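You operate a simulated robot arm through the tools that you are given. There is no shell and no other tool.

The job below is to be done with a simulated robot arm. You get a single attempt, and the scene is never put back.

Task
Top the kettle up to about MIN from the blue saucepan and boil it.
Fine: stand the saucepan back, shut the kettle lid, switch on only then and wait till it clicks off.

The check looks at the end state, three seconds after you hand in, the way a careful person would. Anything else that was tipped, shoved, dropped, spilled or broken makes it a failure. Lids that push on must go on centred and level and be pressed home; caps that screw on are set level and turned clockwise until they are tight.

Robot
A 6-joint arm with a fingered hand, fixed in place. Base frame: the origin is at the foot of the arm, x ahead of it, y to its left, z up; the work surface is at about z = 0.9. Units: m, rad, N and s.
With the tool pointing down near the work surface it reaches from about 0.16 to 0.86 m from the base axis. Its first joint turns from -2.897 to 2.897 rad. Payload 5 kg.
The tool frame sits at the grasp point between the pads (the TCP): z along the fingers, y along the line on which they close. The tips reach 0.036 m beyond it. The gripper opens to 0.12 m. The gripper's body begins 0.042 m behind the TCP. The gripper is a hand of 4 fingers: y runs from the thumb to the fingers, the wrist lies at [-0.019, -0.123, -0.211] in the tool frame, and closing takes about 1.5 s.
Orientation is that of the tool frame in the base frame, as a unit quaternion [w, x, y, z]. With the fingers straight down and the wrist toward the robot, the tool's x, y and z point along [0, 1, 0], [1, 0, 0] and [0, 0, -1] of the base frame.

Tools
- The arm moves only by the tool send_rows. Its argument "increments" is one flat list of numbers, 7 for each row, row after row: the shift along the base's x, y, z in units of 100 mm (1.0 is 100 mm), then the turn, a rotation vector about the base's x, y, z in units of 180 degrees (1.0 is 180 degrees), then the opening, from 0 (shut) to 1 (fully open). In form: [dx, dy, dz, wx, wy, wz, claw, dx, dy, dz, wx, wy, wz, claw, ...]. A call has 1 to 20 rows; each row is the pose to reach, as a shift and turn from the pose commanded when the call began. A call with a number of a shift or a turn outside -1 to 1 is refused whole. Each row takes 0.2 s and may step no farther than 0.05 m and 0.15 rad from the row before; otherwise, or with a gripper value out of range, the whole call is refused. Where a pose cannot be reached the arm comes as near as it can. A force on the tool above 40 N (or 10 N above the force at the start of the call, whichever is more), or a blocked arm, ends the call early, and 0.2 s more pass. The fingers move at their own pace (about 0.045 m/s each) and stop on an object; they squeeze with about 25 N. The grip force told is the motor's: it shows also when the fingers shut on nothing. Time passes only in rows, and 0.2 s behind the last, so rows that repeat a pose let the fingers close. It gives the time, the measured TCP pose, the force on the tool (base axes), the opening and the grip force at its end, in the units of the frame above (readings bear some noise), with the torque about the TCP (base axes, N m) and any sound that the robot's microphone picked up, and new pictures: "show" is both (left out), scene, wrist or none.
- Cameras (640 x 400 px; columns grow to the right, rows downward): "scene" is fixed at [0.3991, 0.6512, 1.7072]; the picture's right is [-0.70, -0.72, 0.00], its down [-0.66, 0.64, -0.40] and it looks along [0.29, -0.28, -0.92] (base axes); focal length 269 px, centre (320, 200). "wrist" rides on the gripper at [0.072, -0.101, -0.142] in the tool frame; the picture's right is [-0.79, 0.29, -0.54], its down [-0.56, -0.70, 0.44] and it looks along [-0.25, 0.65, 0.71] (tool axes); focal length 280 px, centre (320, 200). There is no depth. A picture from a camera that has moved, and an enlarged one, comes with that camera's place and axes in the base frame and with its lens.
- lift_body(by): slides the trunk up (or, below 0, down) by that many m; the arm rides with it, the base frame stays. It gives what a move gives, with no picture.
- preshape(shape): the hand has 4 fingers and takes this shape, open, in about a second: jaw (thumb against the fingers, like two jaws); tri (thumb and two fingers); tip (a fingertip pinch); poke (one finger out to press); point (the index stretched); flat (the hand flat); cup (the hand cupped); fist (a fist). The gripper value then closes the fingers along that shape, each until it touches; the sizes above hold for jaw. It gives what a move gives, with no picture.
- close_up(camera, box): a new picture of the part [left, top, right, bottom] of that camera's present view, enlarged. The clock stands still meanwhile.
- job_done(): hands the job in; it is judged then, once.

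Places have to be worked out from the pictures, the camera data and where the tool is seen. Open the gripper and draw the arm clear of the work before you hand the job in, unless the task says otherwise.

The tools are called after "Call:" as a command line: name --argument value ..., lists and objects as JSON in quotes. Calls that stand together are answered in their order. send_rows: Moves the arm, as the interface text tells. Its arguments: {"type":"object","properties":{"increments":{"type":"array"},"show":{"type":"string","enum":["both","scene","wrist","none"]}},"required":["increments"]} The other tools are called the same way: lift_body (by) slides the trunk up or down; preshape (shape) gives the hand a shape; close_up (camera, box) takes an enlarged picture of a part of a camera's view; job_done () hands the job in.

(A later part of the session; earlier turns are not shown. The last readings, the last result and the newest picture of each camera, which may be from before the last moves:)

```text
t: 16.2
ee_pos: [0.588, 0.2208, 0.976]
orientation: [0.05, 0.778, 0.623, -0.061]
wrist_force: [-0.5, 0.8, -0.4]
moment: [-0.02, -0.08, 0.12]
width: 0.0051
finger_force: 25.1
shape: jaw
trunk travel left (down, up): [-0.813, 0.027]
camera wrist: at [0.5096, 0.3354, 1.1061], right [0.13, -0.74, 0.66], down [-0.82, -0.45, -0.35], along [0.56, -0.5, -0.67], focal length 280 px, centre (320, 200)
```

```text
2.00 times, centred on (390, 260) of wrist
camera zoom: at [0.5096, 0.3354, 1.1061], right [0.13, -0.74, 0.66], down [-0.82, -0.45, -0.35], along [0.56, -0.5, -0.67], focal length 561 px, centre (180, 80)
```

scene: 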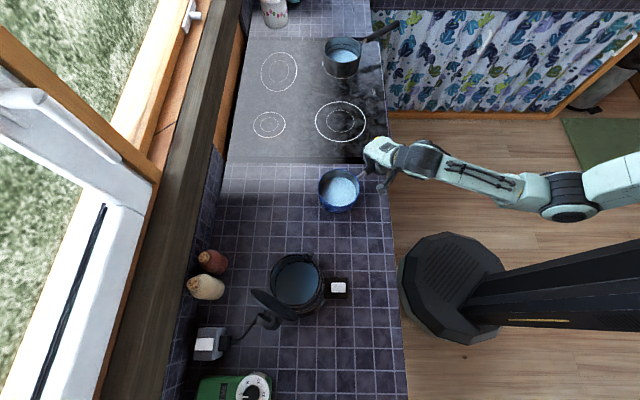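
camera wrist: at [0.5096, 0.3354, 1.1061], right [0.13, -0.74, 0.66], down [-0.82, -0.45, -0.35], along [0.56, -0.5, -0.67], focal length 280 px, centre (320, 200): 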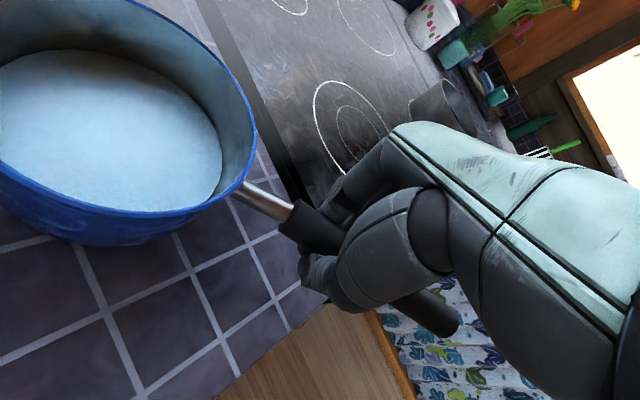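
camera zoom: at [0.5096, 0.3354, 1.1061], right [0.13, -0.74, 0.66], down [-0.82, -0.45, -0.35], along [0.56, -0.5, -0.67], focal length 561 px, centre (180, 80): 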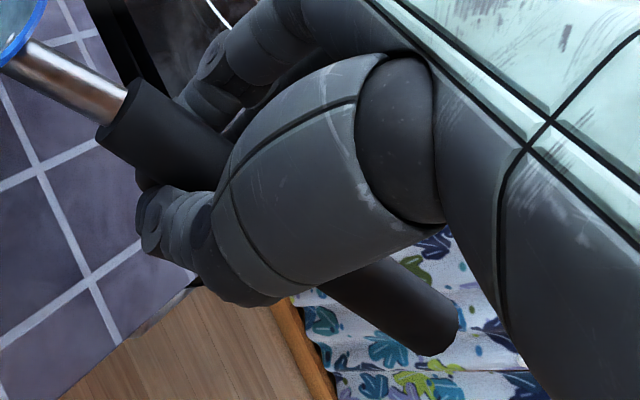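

Opening 5 mm, grip 25 N. I repeat the tiny test lift and watch the load and moment.

Call:
send_rows --increments '[0, 0, 0.02, 0, 0, 0, 0, 0, 0, 0.04, 0, 0, 0, 0, 0, 0, 0.06, 0, 0, 0, 0, 0, 0, 0.06, 0, 0, 0, 0]' --show "both"

Call:
close_up --camera "wrist" --box '[0, 0, 320, 200]'

Call:
close_up --camera "scene" --box '[300, 130, 428, 210]'

```text
t: 17.2
ee_pos: [0.5888, 0.2216, 0.9824]
orientation: [0.05, 0.779, 0.622, -0.06]
wrist_force: [0.2, 0.9, -3.0]
moment: [-0.04, 0.0, 0.05]
width: 0.0051
finger_force: 24.7
shape: jaw
trunk travel left (down, up): [-0.813, 0.027]
camera wrist: at [0.5098, 0.3355, 1.1121], right [0.13, -0.74, 0.66], down [-0.82, -0.45, -0.35], along [0.56, -0.5, -0.67], focal length 280 px, centre (320, 200)
```

scene: 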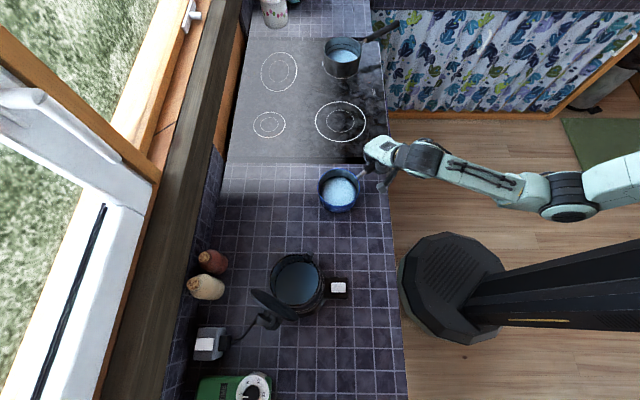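
wrist: 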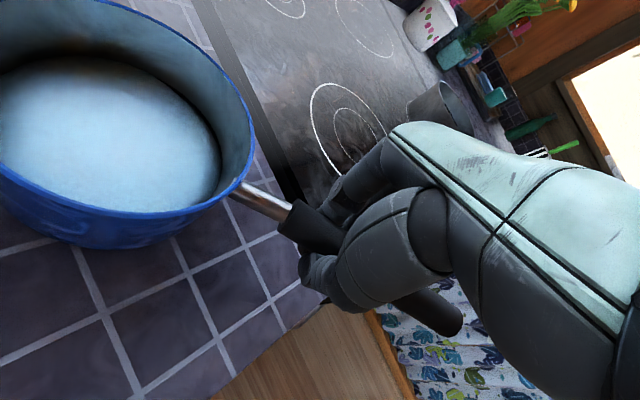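

```text
2.00 times, centred on (160, 100) of wrist
camera zoom: at [0.5098, 0.3355, 1.1121], right [0.13, -0.74, 0.66], down [-0.82, -0.45, -0.35], along [0.56, -0.5, -0.67], focal length 561 px, centre (640, 400)
```

zoom: 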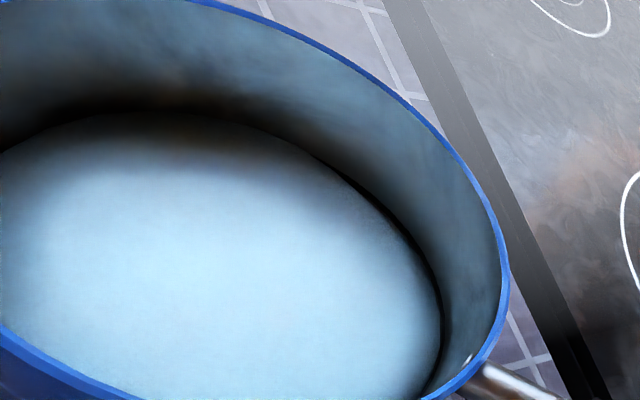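

```text
5.00 times, centred on (364, 170) of scene
camera zoom: at [0.3991, 0.6512, 1.7072], right [-0.7, -0.72, 0.0], down [-0.66, 0.64, -0.4], along [0.29, -0.28, -0.92], focal length 1345 px, centre (100, 350)
```

zoom: 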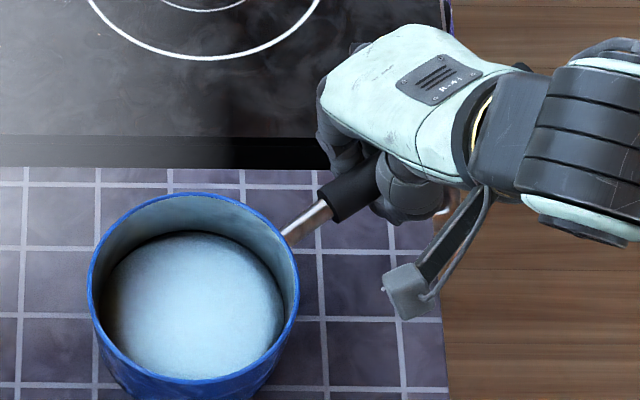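

The load again acts right at the TCP with no moment, i.e. the pan pivots nose-down in the grip. Water is well below the rim, so I carefully raise 2 cm more to see whether the handle jams firmly against the hand (moment building up).

Call:
send_rows --increments '[0, 0, 0.04, 0, 0, 0, 0, 0, 0, 0.08, 0, 0, 0, 0, 0, 0, 0.12, 0, 0, 0, 0, 0, 0, 0.16, 0, 0, 0, 0, 0, 0, 0.2, 0, 0, 0, 0, 0, 0, 0.2, 0, 0, 0, 0]' --show "both"

Call:
close_up --camera "wrist" --box '[230, 160, 550, 360]'

Call:
close_up --camera "scene" --box '[300, 130, 428, 210]'

```text
t: 18.6
ee_pos: [0.5885, 0.2226, 1.002]
orientation: [0.05, 0.778, 0.623, -0.061]
wrist_force: [0.3, 0.9, -2.4]
moment: [-0.1, 0.04, 0.02]
width: 0.0051
finger_force: 24.9
shape: jaw
trunk travel left (down, up): [-0.813, 0.027]
camera wrist: at [0.5099, 0.3355, 1.1317], right [0.13, -0.74, 0.66], down [-0.82, -0.45, -0.35], along [0.56, -0.5, -0.67], focal length 280 px, centre (320, 200)
```

scene: 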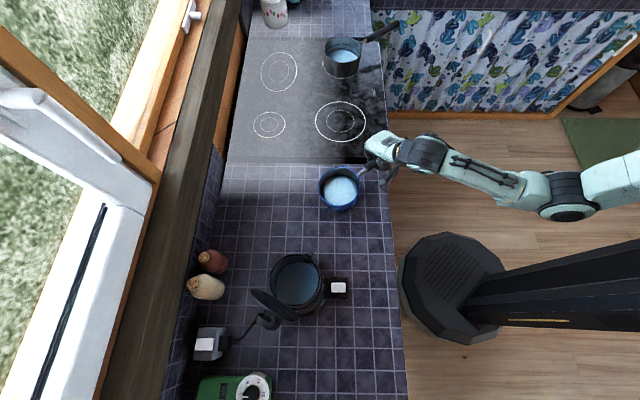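
wrist: 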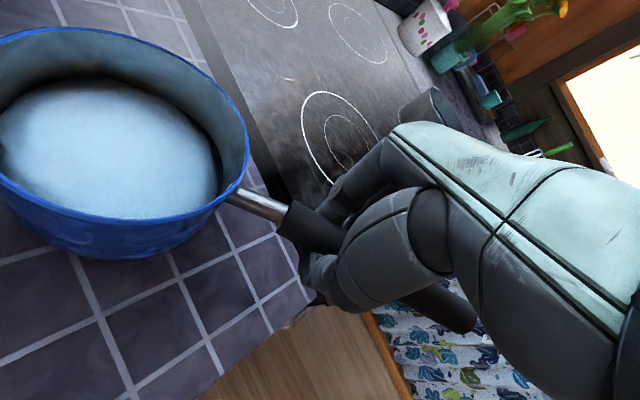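

```text
2.00 times, centred on (390, 260) of wrist
camera zoom: at [0.5099, 0.3355, 1.1317], right [0.13, -0.74, 0.66], down [-0.82, -0.45, -0.35], along [0.56, -0.5, -0.67], focal length 561 px, centre (180, 80)
```

zoom: 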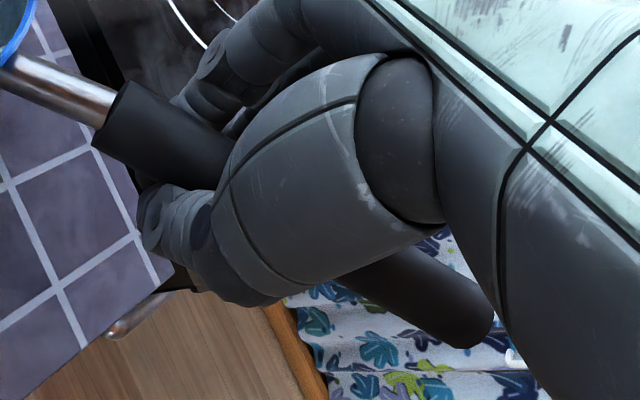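

```text
5.00 times, centred on (364, 170) of scene
camera zoom: at [0.3991, 0.6512, 1.7072], right [-0.7, -0.72, 0.0], down [-0.66, 0.64, -0.4], along [0.29, -0.28, -0.92], focal length 1345 px, centre (100, 350)
```

zoom: 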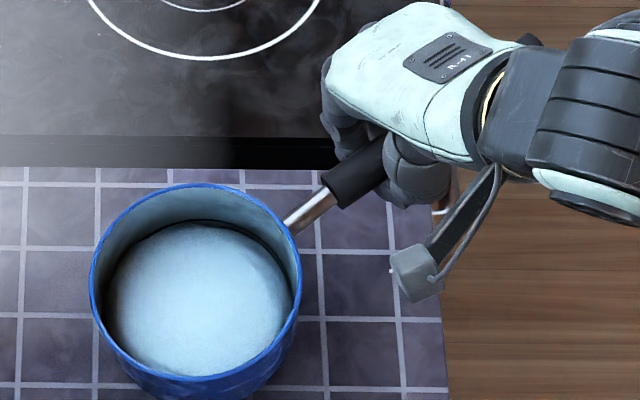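

The handle just rotates in the grip (no jam), so this hold is unsuitable. I set the pan back down, release, rise clear and try out the hand's other shapes in free air.

Call:
send_rows --increments '[0, 0, -0.05, 0, 0, 0, 0, 0, 0, -0.1, 0, 0, 0, 0, 0, 0, -0.15, 0, 0, 0, 0, 0, 0, -0.2, 0, 0, 0, 0, 0, 0, -0.26, 0, 0, 0, 0, 0, 0, -0.26, 0, 0, 0, 0.15, 0, 0, -0.26, 0, 0, 0, 0.3, 0, 0, -0.26, 0, 0, 0, 0.45, 0, 0, -0.26, 0, 0, 0, 0.45, 0, 0, -0.26, 0, 0, 0, 0.45]' --show "scene"

Call:
send_rows --increments '[0, 0, 0.2, 0, 0, 0, 0.45, 0, 0, 0.5, 0, 0, 0, 0.45, -0.2, 0, 0.8, 0, 0, 0, 0.45, -0.4, 0, 1.0, 0, 0, 0, 0.45]' --show "both"

Call:
preshape --shape "fist"

Call:
close_up --camera "wrist" --box '[0, 0, 640, 400]'

Call:
close_up --camera "scene" --box '[320, 70, 480, 170]'

```text
t: 20.8
ee_pos: [0.5878, 0.2204, 0.9752]
orientation: [0.049, 0.779, 0.623, -0.061]
wrist_force: [-0.1, -0.1, -0.2]
moment: [0.02, 0.02, -0.05]
width: 0.0534
finger_force: 0.1
shape: jaw
trunk travel left (down, up): [-0.813, 0.027]
```

scene: 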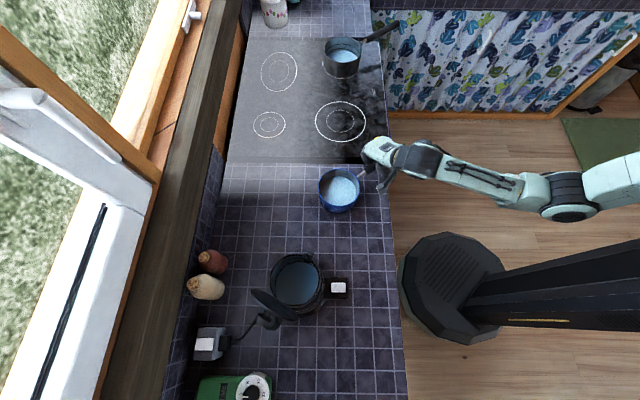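

```text
t: 21.8
ee_pos: [0.5451, 0.2194, 1.0772]
orientation: [0.049, 0.779, 0.622, -0.06]
wrist_force: [-0.3, 0.8, 0.2]
moment: [0.02, -0.03, 0.01]
width: 0.0538
finger_force: 0.1
shape: jaw
trunk travel left (down, up): [-0.813, 0.027]
camera wrist: at [0.4674, 0.3335, 1.2074], right [0.13, -0.74, 0.66], down [-0.82, -0.45, -0.35], along [0.56, -0.5, -0.67], focal length 280 px, centre (320, 200)
```

scene: 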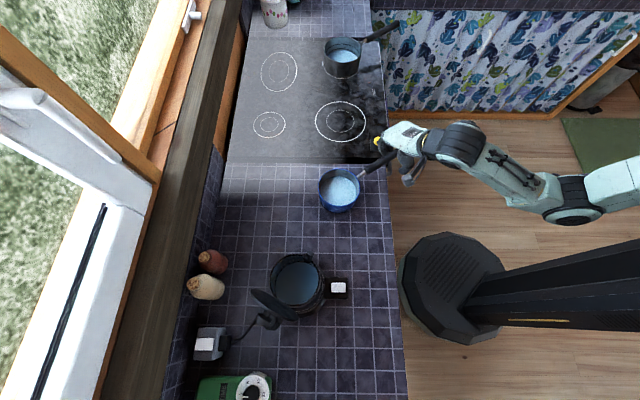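
wrist: 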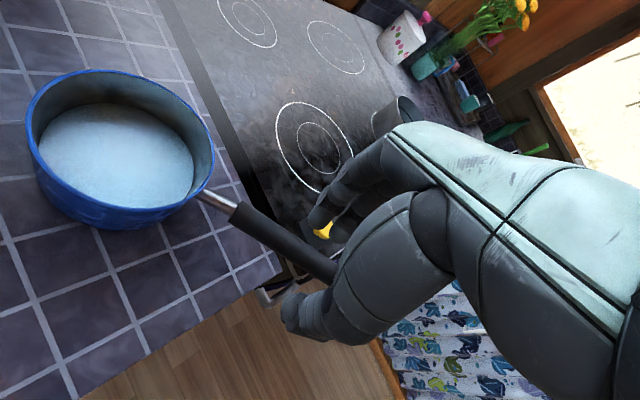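

```text
t: 22.7
ee_pos: [0.5473, 0.2199, 1.0758]
orientation: [0.05, 0.78, 0.621, -0.06]
wrist_force: [0.2, -0.3, -0.3]
moment: [0.01, 0.06, 0.01]
width: 0.0
finger_force: 0.0
shape: fist
trunk travel left (down, up): [-0.813, 0.027]
```

```text
1.00 times, centred on (320, 200) of wrist (not enlarged: the box is as wide or as high as the picture)
camera zoom: at [0.4687, 0.3336, 1.2066], right [0.13, -0.74, 0.66], down [-0.82, -0.45, -0.35], along [0.56, -0.5, -0.67], focal length 280 px, centre (320, 200)
```

zoom: 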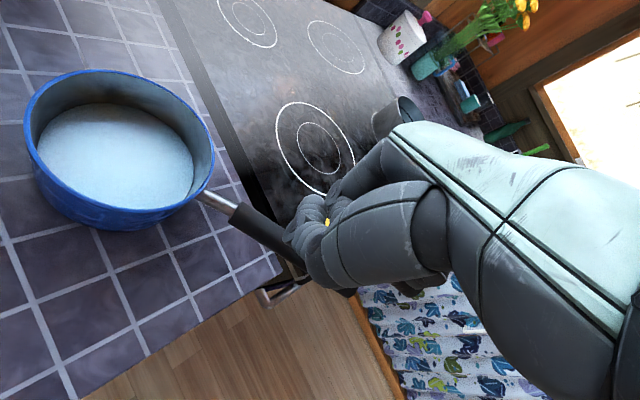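

```text
4.00 times, centred on (400, 120) of scene
camera zoom: at [0.3991, 0.6512, 1.7072], right [-0.7, -0.72, 0.0], down [-0.66, 0.64, -0.4], along [0.29, -0.28, -0.92], focal length 1076 px, centre (0, 520)
```

zoom: 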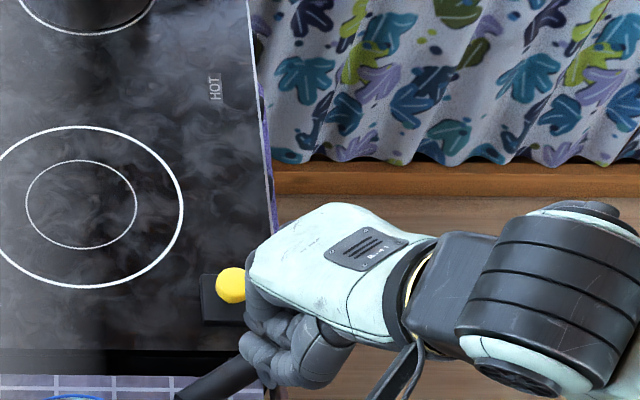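

"Fist" is simply a closed fist. I check the "cup" shape next, since it may wrap around a handle.

Call:
preshape --shape "cup"

Call:
close_up --camera "wrist" --box '[180, 100, 500, 300]'

Call:
close_up --camera "scene" --box '[340, 100, 468, 180]'

Call:
send_rows --increments '[0, 0, 0, 0, 0, 0, 0, 0, 0, 0, 0, 0, 0, 0, 0, 0, 0, 0, 0, 0, 0, 0, 0, 0, 0, 0, 0, 0, 0, 0, 0, 0, 0, 0, 0, 0, 0, 0, 0, 0, 0, 0, 0, 0, 0, 0, 0, 0, 0, 0, 0, 0, 0, 0, 0, 0]' --show "none"

Call:
close_up --camera "wrist" --box '[180, 100, 500, 300]'

Call:
close_up --camera "scene" --box '[340, 100, 468, 180]'

```text
t: 23.6
ee_pos: [0.5464, 0.2208, 1.0754]
orientation: [0.049, 0.779, 0.622, -0.06]
wrist_force: [0.0, -0.7, -0.2]
moment: [0.0, -0.01, -0.04]
width: 0.0595
finger_force: 0.0
shape: cup
trunk travel left (down, up): [-0.813, 0.027]
```

```text
2.00 times, centred on (340, 200) of wrist
camera zoom: at [0.4686, 0.3336, 1.2066], right [0.13, -0.74, 0.66], down [-0.82, -0.45, -0.35], along [0.56, -0.5, -0.66], focal length 561 px, centre (280, 200)
```

zoom: 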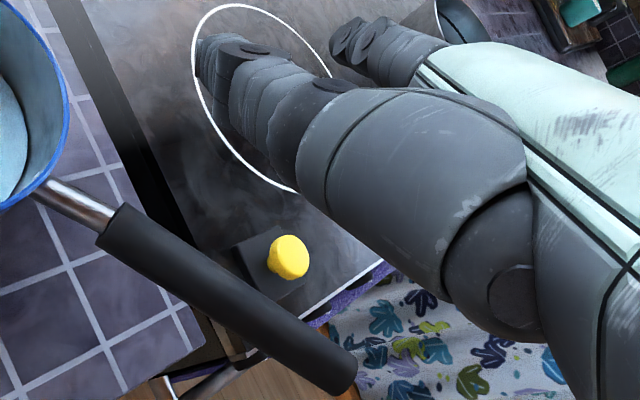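

```text
5.00 times, centred on (404, 140) of scene
camera zoom: at [0.3991, 0.6512, 1.7072], right [-0.7, -0.72, 0.0], down [-0.66, 0.64, -0.4], along [0.29, -0.28, -0.92], focal length 1345 px, centre (-100, 500)
```

zoom: 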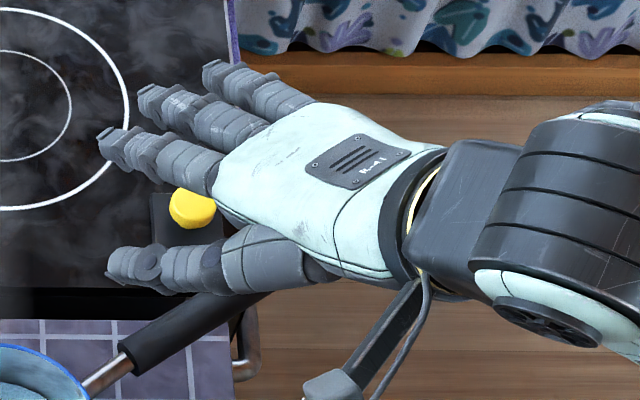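

```text
t: 25.4
ee_pos: [0.546, 0.2196, 1.0774]
orientation: [0.05, 0.779, 0.622, -0.061]
wrist_force: [-0.3, -0.3, 0.2]
moment: [0.0, -0.02, 0.01]
width: 0.0001
finger_force: 24.9
shape: cup
trunk travel left (down, up): [-0.813, 0.027]
```

```text
2.00 times, centred on (340, 200) of wrist
camera zoom: at [0.4685, 0.3336, 1.2067], right [0.13, -0.74, 0.66], down [-0.82, -0.45, -0.35], along [0.56, -0.5, -0.67], focal length 561 px, centre (280, 200)
```

zoom: 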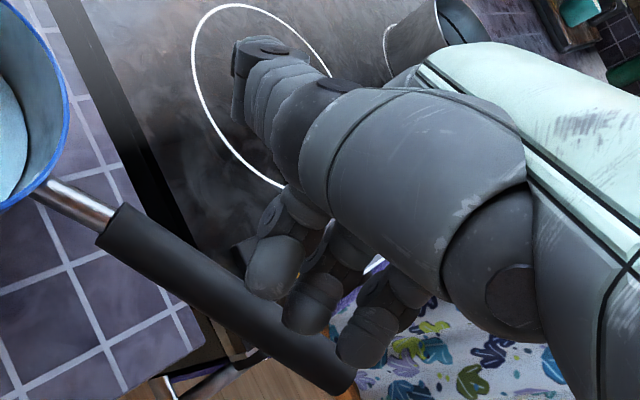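

```text
5.00 times, centred on (404, 140) of scene
camera zoom: at [0.3991, 0.6512, 1.7072], right [-0.7, -0.72, 0.0], down [-0.66, 0.64, -0.4], along [0.29, -0.28, -0.92], focal length 1345 px, centre (-100, 500)
```

zoom: 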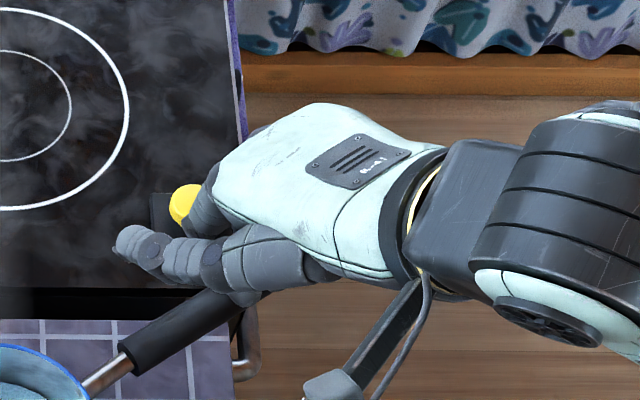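

"Cup" closes three fingers in a hook under the palm, with the thumb alongside. To understand why the jaw grip missed, I look at the jaw shape closing on nothing, at full and partial closure.

Call:
preshape --shape "jaw"

Call:
send_rows --increments '[0, 0, 0, 0, 0, 0, 0.17, 0, 0, 0, 0, 0, 0, 0.17, 0, 0, 0, 0, 0, 0, 0.17, 0, 0, 0, 0, 0, 0, 0.17, 0, 0, 0, 0, 0, 0, 0.17, 0, 0, 0, 0, 0, 0, 0.17, 0, 0, 0, 0, 0, 0, 0.17]' --show "none"

Call:
close_up --camera "wrist" --box '[240, 150, 480, 300]'

Call:
close_up --camera "scene" --box '[360, 110, 440, 160]'

Call:
send_rows --increments '[0, 0, 0, 0, 0, 0, 0, 0, 0, 0, 0, 0, 0, 0, 0, 0, 0, 0, 0, 0, 0, 0, 0, 0, 0, 0, 0, 0]' --show "none"

Call:
close_up --camera "wrist" --box '[240, 150, 480, 300]'

Call:
close_up --camera "scene" --box '[360, 110, 440, 160]'

```text
t: 26.3
ee_pos: [0.5462, 0.2188, 1.0771]
orientation: [0.049, 0.778, 0.623, -0.06]
wrist_force: [-0.4, -0.8, 1.1]
moment: [0.01, -0.01, -0.03]
width: 0.1196
finger_force: 0.0
shape: jaw
trunk travel left (down, up): [-0.813, 0.027]
```

```text
t: 27.9
ee_pos: [0.5467, 0.2197, 1.0782]
orientation: [0.05, 0.779, 0.623, -0.06]
wrist_force: [0.4, -1.3, -0.1]
moment: [0.03, -0.02, -0.01]
width: 0.0207
finger_force: 0.1
shape: jaw
trunk travel left (down, up): [-0.813, 0.027]
```

```text
2.67 times, centred on (360, 225) of wrist
camera zoom: at [0.4685, 0.3335, 1.2067], right [0.13, -0.74, 0.66], down [-0.82, -0.45, -0.35], along [0.56, -0.5, -0.67], focal length 748 px, centre (213, 133)
```

zoom: 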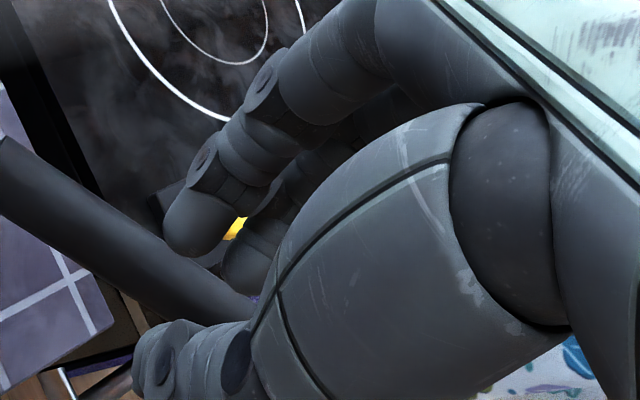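

```text
8.00 times, centred on (400, 135) of scene
camera zoom: at [0.3991, 0.6512, 1.7072], right [-0.7, -0.72, 0.0], down [-0.66, 0.64, -0.4], along [0.29, -0.28, -0.92], focal length 2153 px, centre (-320, 720)
```

zoom: 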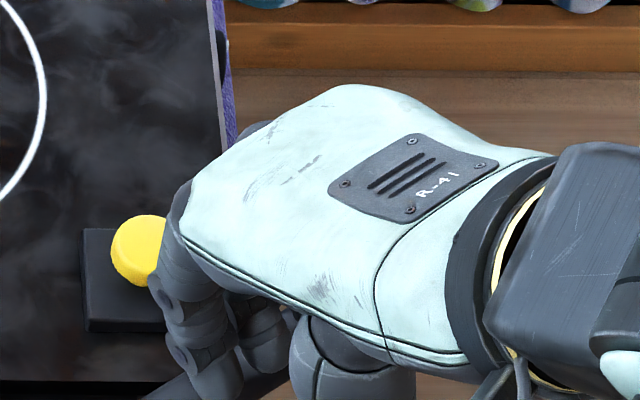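

```text
t: 28.9
ee_pos: [0.5453, 0.2189, 1.0776]
orientation: [0.049, 0.779, 0.622, -0.062]
wrist_force: [-0.5, 0.7, -0.2]
moment: [-0.05, 0.0, 0.0]
width: 0.0
finger_force: 24.9
shape: jaw
trunk travel left (down, up): [-0.813, 0.027]
```

```text
2.67 times, centred on (360, 225) of wrist
camera zoom: at [0.4685, 0.3335, 1.2067], right [0.13, -0.74, 0.66], down [-0.82, -0.45, -0.35], along [0.56, -0.5, -0.67], focal length 748 px, centre (213, 133)
```

zoom: 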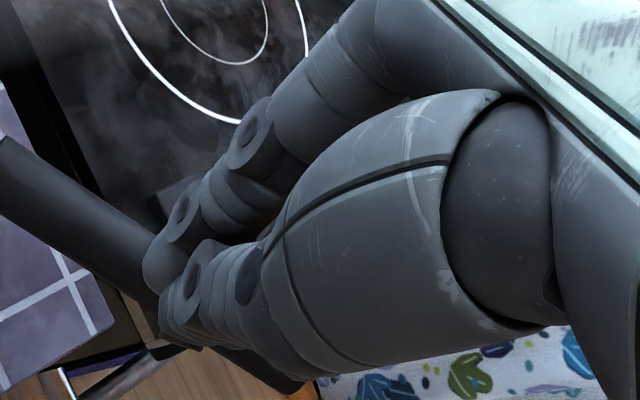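

```text
8.00 times, centred on (400, 135) of scene
camera zoom: at [0.3991, 0.6512, 1.7072], right [-0.7, -0.72, 0.0], down [-0.66, 0.64, -0.4], along [0.29, -0.28, -0.92], focal length 2153 px, centre (-320, 720)
```

zoom: 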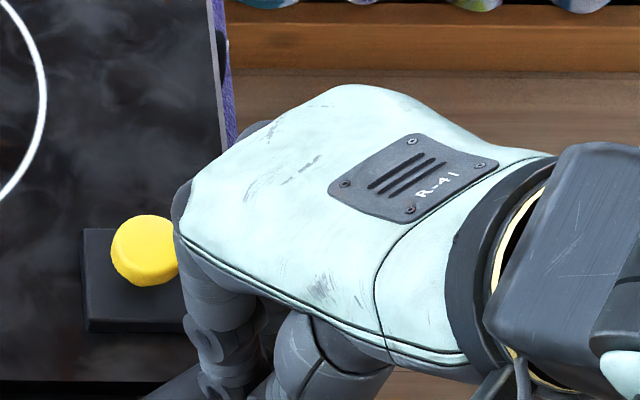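

In jaw shape the tips meet 36 mm past the TCP, so the handle sat in the arch and pivoted on thumb and one finger. I'll try a deeper grasp with the handle up near the palm and closer to the pan; first I open to half and re-measure where the handle lies now.

Call:
send_rows --increments '[0, 0, 0, 0, 0, 0, 0.5, 0, 0, 0, 0, 0, 0, 0.5, 0, 0, 0, 0, 0, 0, 0.5, 0, 0, 0, 0, 0, 0, 0.5, 0, 0, 0, 0, 0, 0, 0.5]' --show "none"

Call:
close_up --camera "scene" --box '[300, 130, 428, 210]'

Call:
close_up --camera "wrist" --box '[160, 140, 416, 300]'

```text
t: 30.1
ee_pos: [0.5467, 0.2197, 1.0755]
orientation: [0.05, 0.779, 0.622, -0.06]
wrist_force: [-0.1, 0.5, 0.0]
moment: [0.02, -0.04, 0.01]
width: 0.0592
finger_force: 0.0
shape: jaw
trunk travel left (down, up): [-0.813, 0.027]
```

```text
5.00 times, centred on (364, 170) of scene
camera zoom: at [0.3991, 0.6512, 1.7072], right [-0.7, -0.72, 0.0], down [-0.66, 0.64, -0.4], along [0.29, -0.28, -0.92], focal length 1345 px, centre (100, 350)
```

zoom: 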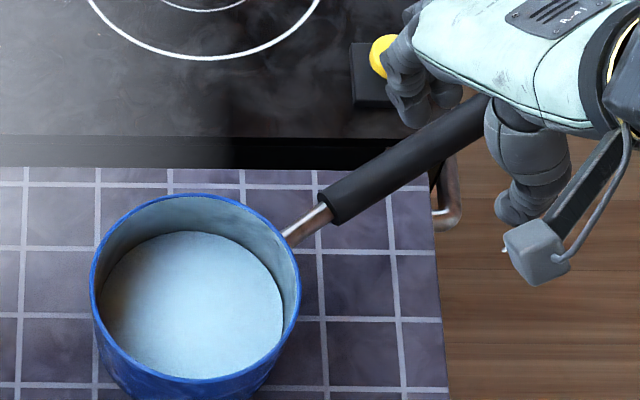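

```text
2.50 times, centred on (288, 220) of wrist
camera zoom: at [0.4685, 0.3335, 1.2067], right [0.13, -0.74, 0.66], down [-0.82, -0.45, -0.35], along [0.56, -0.5, -0.67], focal length 701 px, centre (400, 150)
```

zoom: 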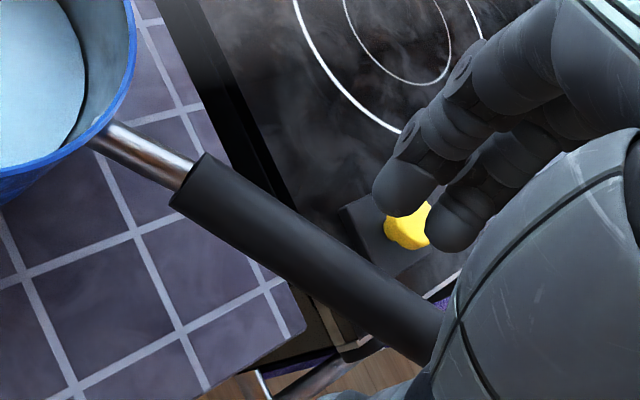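

The pan has shifted only 2–4 mm: the handle now starts at about (0.604, 0.2525, 0.962), heading ~16° off the y axis and sloping ~11°. I move above the grip spot with a small yaw and tilt correction.

Call:
send_rows --increments '[0.16, 0.01, -0.1, -0.003, 0.001, -0.006, 0.5, 0.32, 0.02, -0.25, -0.006, 0.002, -0.012, 0.5, 0.487, 0.035, -0.4, -0.009, 0.0025, -0.0167, 0.5, 0.487, 0.035, -0.5, -0.009, 0.0025, -0.0167, 0.5, 0.487, 0.035, -0.5, -0.009, 0.0025, -0.0167, 0.5]' --show "none"

Call:
close_up --camera "wrist" --box '[160, 140, 416, 300]'

Call:
close_up --camera "scene" --box '[320, 110, 448, 190]'

```text
t: 31.3
ee_pos: [0.5976, 0.2252, 1.0263]
orientation: [0.057, 0.794, 0.601, -0.073]
wrist_force: [-0.7, -0.4, 0.1]
moment: [-0.01, -0.02, 0.01]
width: 0.0596
finger_force: 0.0
shape: jaw
trunk travel left (down, up): [-0.813, 0.027]
```

```text
2.50 times, centred on (288, 220) of wrist
camera zoom: at [0.526, 0.3466, 1.1537], right [0.09, -0.73, 0.68], down [-0.85, -0.42, -0.33], along [0.53, -0.54, -0.65], focal length 701 px, centre (400, 150)
```

zoom: 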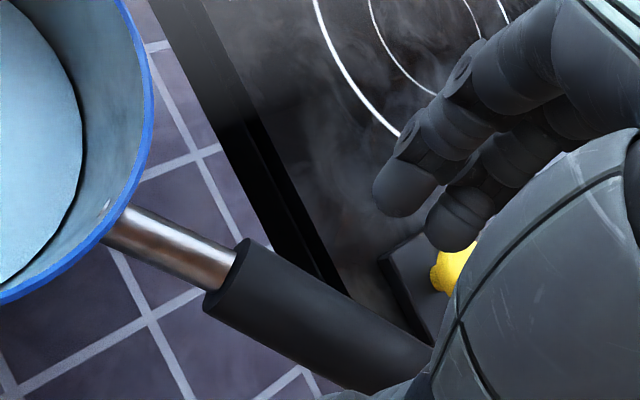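

```text
5.00 times, centred on (384, 150) of scene
camera zoom: at [0.3991, 0.6512, 1.7072], right [-0.7, -0.72, 0.0], down [-0.66, 0.64, -0.4], along [0.29, -0.28, -0.92], focal length 1345 px, centre (0, 450)
```

zoom: 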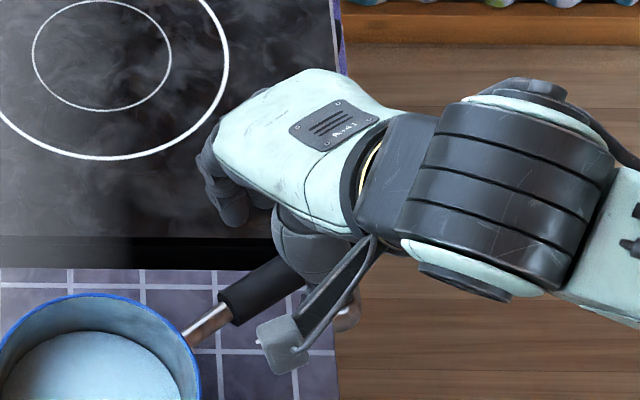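

Laterally the handle is aligned within 2 mm in the tool frame. I descend so the handle ends up about 16 mm behind the TCP, deep in the hand (fingertips staying about 1 cm above the counter).

Call:
send_rows --increments '[0, -0.01, -0.12, 0, 0, 0, 0.5, 0, -0.02, -0.24, 0, 0, 0, 0.5, 0, -0.02, -0.36, 0, 0, 0, 0.5, 0, -0.03, -0.48, 0, 0, 0, 0.5, 0, -0.035, -0.58, 0, 0, 0, 0.5, -0.008, -0.038, -0.67, 0, 0, 0, 0.5, -0.008, -0.038, -0.745, 0, 0, 0, 0.5, -0.008, -0.038, -0.745, 0, 0, 0, 0.5]' --show "both"

Call:
close_up --camera "wrist" --box '[160, 140, 416, 300]'

Call:
close_up --camera "scene" --box '[320, 120, 448, 200]'

```text
t: 33.1
ee_pos: [0.5959, 0.2224, 0.952]
orientation: [0.057, 0.795, 0.6, -0.074]
wrist_force: [-0.2, 0.8, 0.9]
moment: [-0.03, 0.0, -0.03]
width: 0.0596
finger_force: 0.1
shape: jaw
trunk travel left (down, up): [-0.813, 0.027]
camera wrist: at [0.5252, 0.3431, 1.0784], right [0.09, -0.73, 0.68], down [-0.85, -0.42, -0.33], along [0.53, -0.54, -0.65], focal length 280 px, centre (320, 200)
```

scene: 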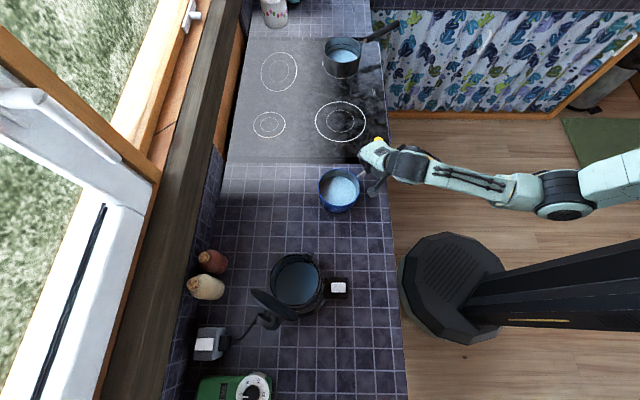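
wrist: 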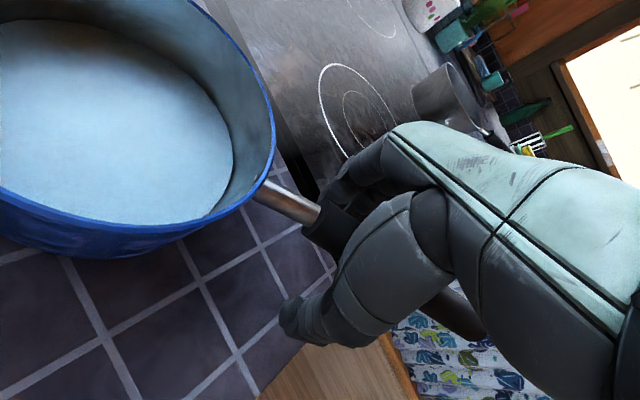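

```text
2.50 times, centred on (288, 220) of wrist
camera zoom: at [0.5252, 0.3431, 1.0784], right [0.09, -0.73, 0.68], down [-0.85, -0.42, -0.33], along [0.53, -0.54, -0.65], focal length 701 px, centre (400, 150)
```

zoom: 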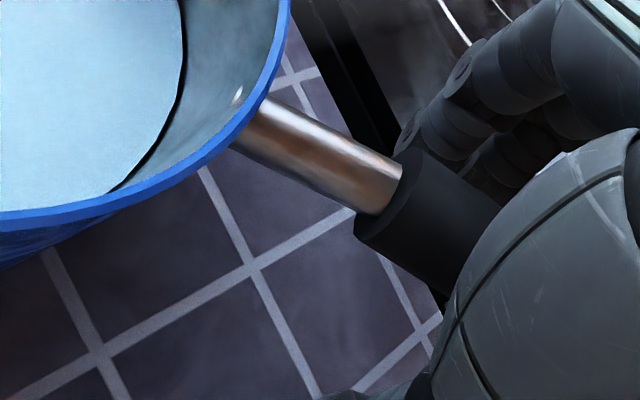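

```text
5.00 times, centred on (384, 160) of scene
camera zoom: at [0.3991, 0.6512, 1.7072], right [-0.7, -0.72, 0.0], down [-0.66, 0.64, -0.4], along [0.29, -0.28, -0.92], focal length 1345 px, centre (0, 400)
```

zoom: 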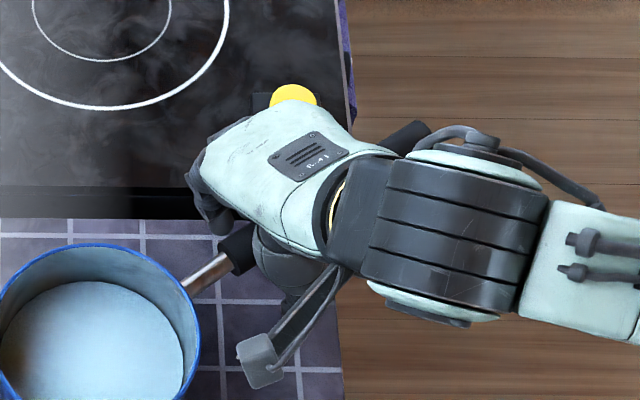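

The handle is deep in the hand with no contact force. I close and then do the small test lift.

Call:
send_rows --increments '[0, 0, 0, 0, 0, 0, 0, 0, 0, 0, 0, 0, 0, 0, 0, 0, 0, 0, 0, 0, 0, 0, 0, 0, 0, 0, 0, 0, 0, 0, 0, 0, 0, 0, 0, 0, 0, 0, 0, 0, 0, 0, 0, 0, 0, 0, 0, 0, 0, 0, 0, 0, 0, 0, 0, 0]' --show "none"

Call:
close_up --camera "wrist" --box '[240, 150, 480, 300]'

Call:
send_rows --increments '[0, 0, 0.02, 0, 0, 0, 0, 0, 0, 0.04, 0, 0, 0, 0, 0, 0, 0.06, 0, 0, 0, 0, 0, 0, 0.06, 0, 0, 0, 0]' --show "both"

Call:
close_up --camera "scene" --box '[300, 130, 428, 210]'

```text
t: 34.9
ee_pos: [0.5963, 0.2219, 0.9518]
orientation: [0.056, 0.794, 0.601, -0.074]
wrist_force: [0.0, -0.3, 0.3]
moment: [0.02, -0.04, 0.02]
width: 0.0
finger_force: 25.4
shape: jaw
trunk travel left (down, up): [-0.813, 0.027]
```

```text
2.67 times, centred on (360, 225) of wrist
camera zoom: at [0.5253, 0.3432, 1.0785], right [0.09, -0.73, 0.68], down [-0.85, -0.42, -0.33], along [0.53, -0.54, -0.65], focal length 748 px, centre (213, 133)
```

zoom: 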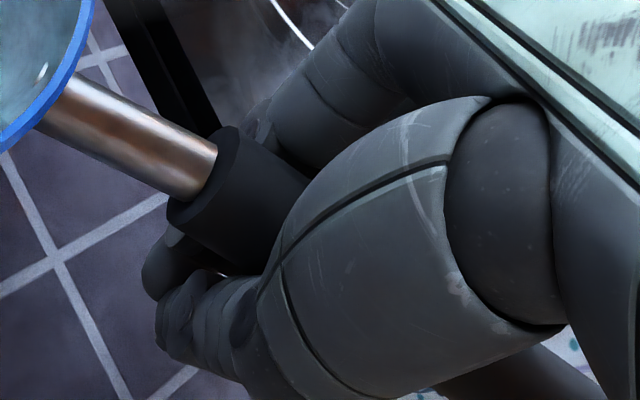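

```text
t: 35.9
ee_pos: [0.5964, 0.2206, 0.9578]
orientation: [0.057, 0.794, 0.601, -0.074]
wrist_force: [0.2, 0.3, -3.6]
moment: [-0.05, -0.04, -0.01]
width: 0.0
finger_force: 24.4
shape: jaw
trunk travel left (down, up): [-0.813, 0.027]
camera wrist: at [0.5252, 0.3433, 1.0849], right [0.09, -0.73, 0.68], down [-0.85, -0.42, -0.33], along [0.53, -0.54, -0.65], focal length 280 px, centre (320, 200)
```

scene: 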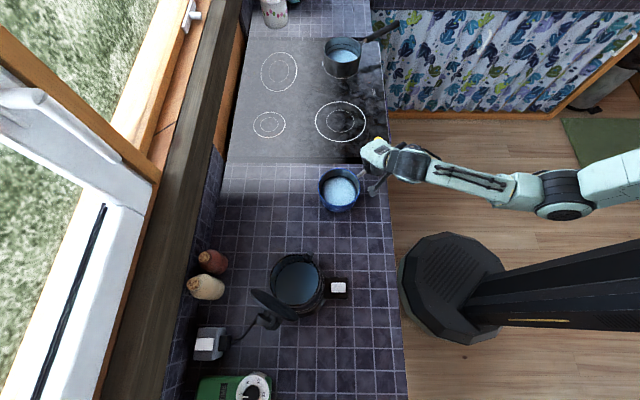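
wrist: 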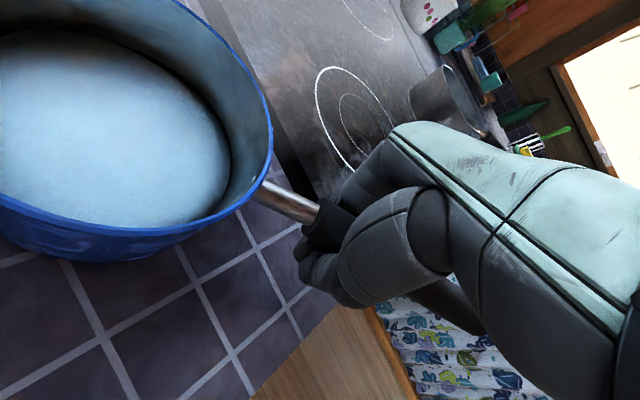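

```text
5.00 times, centred on (364, 170) of scene
camera zoom: at [0.3991, 0.6512, 1.7072], right [-0.7, -0.72, 0.0], down [-0.66, 0.64, -0.4], along [0.29, -0.28, -0.92], focal length 1345 px, centre (100, 350)
```

zoom: 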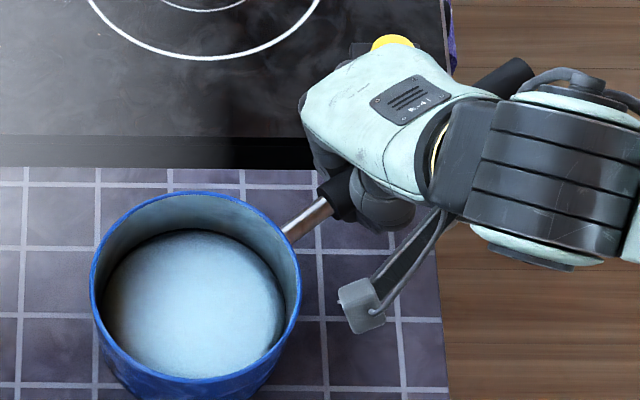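

The fingers are fully closed under the handle, caging it near the palm. I lift 2.5 cm more to see whether the handle's back now jams against the palm and builds up a moment.

Call:
send_rows --increments '[0, 0, 0.05, 0, 0, 0, 0, 0, 0, 0.1, 0, 0, 0, 0, 0, 0, 0.15, 0, 0, 0, 0, 0, 0, 0.2, 0, 0, 0, 0, 0, 0, 0.25, 0, 0, 0, 0, 0, 0, 0.25, 0, 0, 0, 0]' --show "both"

Call:
close_up --camera "scene" --box '[300, 130, 428, 210]'

Call:
close_up --camera "wrist" --box '[240, 150, 480, 300]'

```text
t: 37.3
ee_pos: [0.5963, 0.2208, 0.9833]
orientation: [0.057, 0.794, 0.6, -0.074]
wrist_force: [-0.1, 0.8, -3.3]
moment: [-0.08, 0.03, 0.02]
width: 0.0
finger_force: 25.4
shape: jaw
trunk travel left (down, up): [-0.813, 0.027]
camera wrist: at [0.5256, 0.3429, 1.1097], right [0.09, -0.73, 0.68], down [-0.85, -0.42, -0.33], along [0.53, -0.54, -0.65], focal length 280 px, centre (320, 200)
```

scene: 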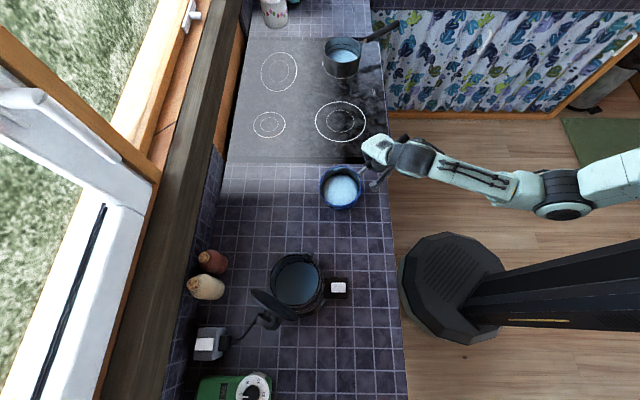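
wrist: 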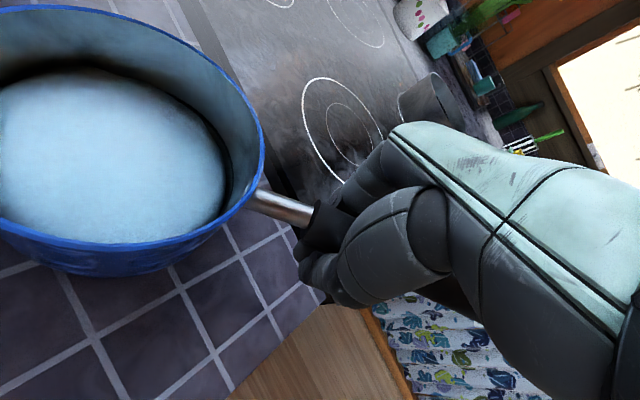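

```text
5.00 times, centred on (364, 170) of scene
camera zoom: at [0.3991, 0.6512, 1.7072], right [-0.7, -0.72, 0.0], down [-0.66, 0.64, -0.4], along [0.29, -0.28, -0.92], focal length 1345 px, centre (100, 350)
```

zoom: 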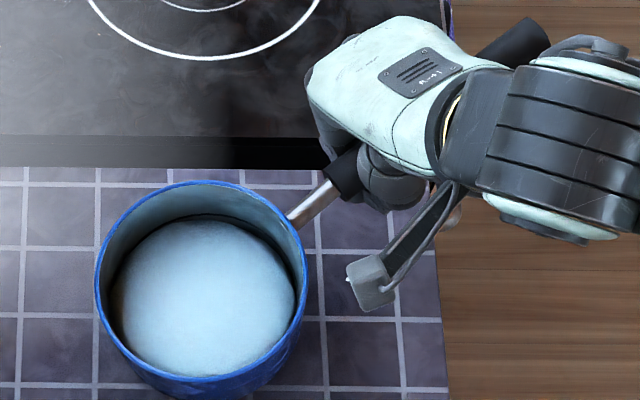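

```text
2.67 times, centred on (360, 225) of wrist
camera zoom: at [0.5256, 0.3429, 1.1097], right [0.09, -0.73, 0.68], down [-0.85, -0.42, -0.33], along [0.53, -0.54, -0.65], focal length 748 px, centre (213, 133)
```

zoom: 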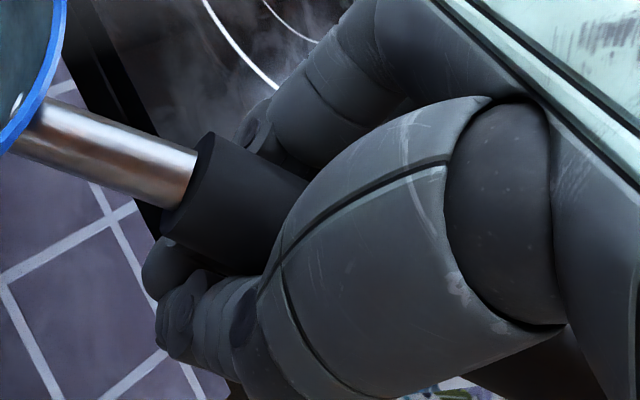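

Load still acts at the TCP (no jam at 9° of swing): the cavity between closed fingers and palm has slack. I'll set the pan down, open, and regrip with the hand pitched ~17° nose-up relative to the handle so that its rear bears on the palm and its front on the closed fingers.

Call:
send_rows --increments '[0, 0, -0.06, 0, 0, 0, 0, 0, 0, -0.12, 0, 0, 0, 0, 0, 0, -0.18, 0, 0, 0, 0, 0, 0, -0.24, 0, 0, 0, 0, 0, 0, -0.31, 0, 0, 0, 0, 0, 0, -0.31, 0, 0, 0, 0.2, 0, 0, -0.31, 0, 0, 0, 0.5, 0, 0, -0.31, 0, 0, 0, 0.5, 0, 0, -0.31, 0, 0, 0, 0.5, 0, 0, -0.31, 0, 0, 0, 0.5, 0, 0, -0.31, 0, 0, 0, 0.5]' --show "scene"

Call:
close_up --camera "scene" --box '[300, 130, 428, 210]'

Call:
close_up --camera "wrist" --box '[160, 140, 416, 300]'

```text
t: 39.7
ee_pos: [0.5964, 0.2204, 0.9516]
orientation: [0.056, 0.794, 0.6, -0.074]
wrist_force: [0.3, -0.5, 0.2]
moment: [0.02, 0.04, -0.01]
width: 0.0597
finger_force: 0.0
shape: jaw
trunk travel left (down, up): [-0.813, 0.027]
```

scene: 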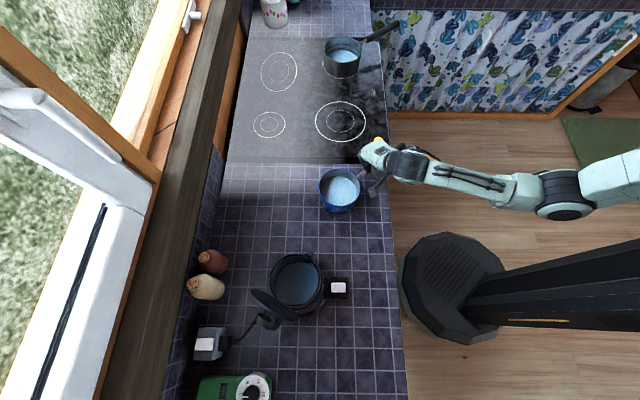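

```text
5.00 times, centred on (364, 170) of scene
camera zoom: at [0.3991, 0.6512, 1.7072], right [-0.7, -0.72, 0.0], down [-0.66, 0.64, -0.4], along [0.29, -0.28, -0.92], focal length 1345 px, centre (100, 350)
```

zoom: 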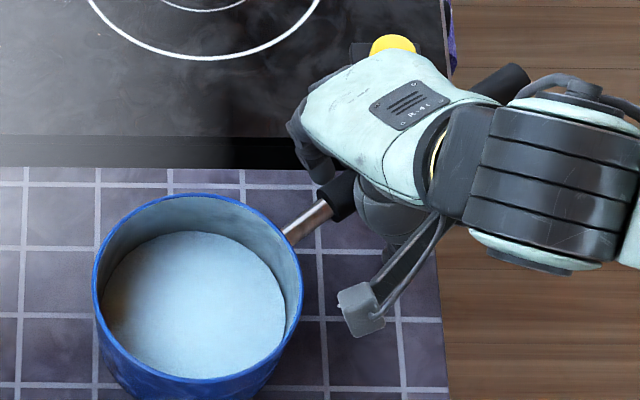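

```text
2.50 times, centred on (288, 220) of wrist
camera zoom: at [0.5251, 0.3424, 1.0792], right [0.09, -0.73, 0.68], down [-0.85, -0.42, -0.33], along [0.53, -0.54, -0.65], focal length 701 px, centre (400, 150)
```

zoom: 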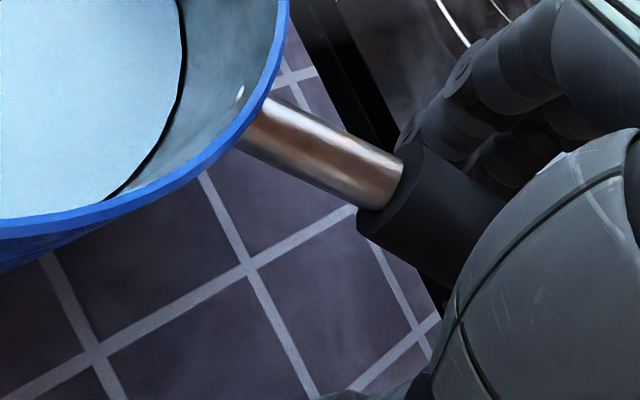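

The handle start sits at tool (x 0.027, z −0.014), as planned. I now pitch the hand 17° nose-up about the handle, gently, watching the force.

Call:
send_rows --increments '[0.003, 0.011, 0, 0.0227, -0.0064, 0, 0.5, 0.006, 0.023, 0, 0.0454, -0.0128, 0, 0.5, 0.009, 0.034, 0, 0.0682, -0.0191, 0, 0.5, 0.013, 0.046, 0, 0.0909, -0.0255, 0, 0.5, 0.013, 0.046, 0, 0.0909, -0.0255, 0, 0.5]' --show "none"

Call:
close_up --camera "wrist" --box '[160, 140, 416, 300]'

Call:
close_up --camera "scene" --box '[300, 130, 428, 210]'

```text
t: 40.9
ee_pos: [0.5964, 0.226, 0.9516]
orientation: [-0.033, 0.797, 0.602, 0.045]
wrist_force: [-0.4, 0.5, -0.6]
moment: [-0.01, -0.01, 0.03]
width: 0.0596
finger_force: 0.0
shape: jaw
trunk travel left (down, up): [-0.813, 0.027]
```

```text
2.50 times, centred on (288, 220) of wrist
camera zoom: at [0.5152, 0.3072, 1.102], right [0.05, -0.89, 0.45], down [-0.81, -0.3, -0.5], along [0.58, -0.34, -0.74], focal length 701 px, centre (400, 150)
```

zoom: 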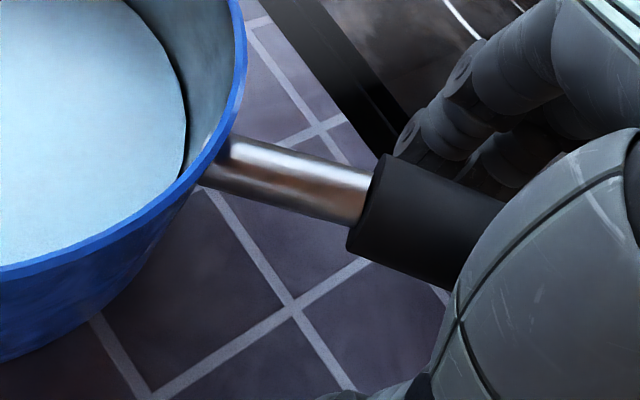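

```text
5.00 times, centred on (364, 170) of scene
camera zoom: at [0.3991, 0.6512, 1.7072], right [-0.7, -0.72, 0.0], down [-0.66, 0.64, -0.4], along [0.29, -0.28, -0.92], focal length 1345 px, centre (100, 350)
```

zoom: 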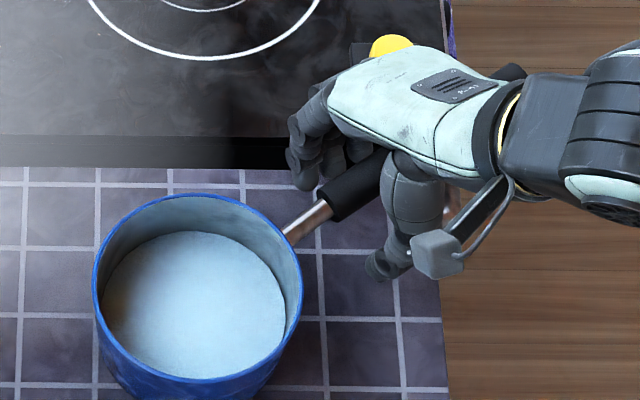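

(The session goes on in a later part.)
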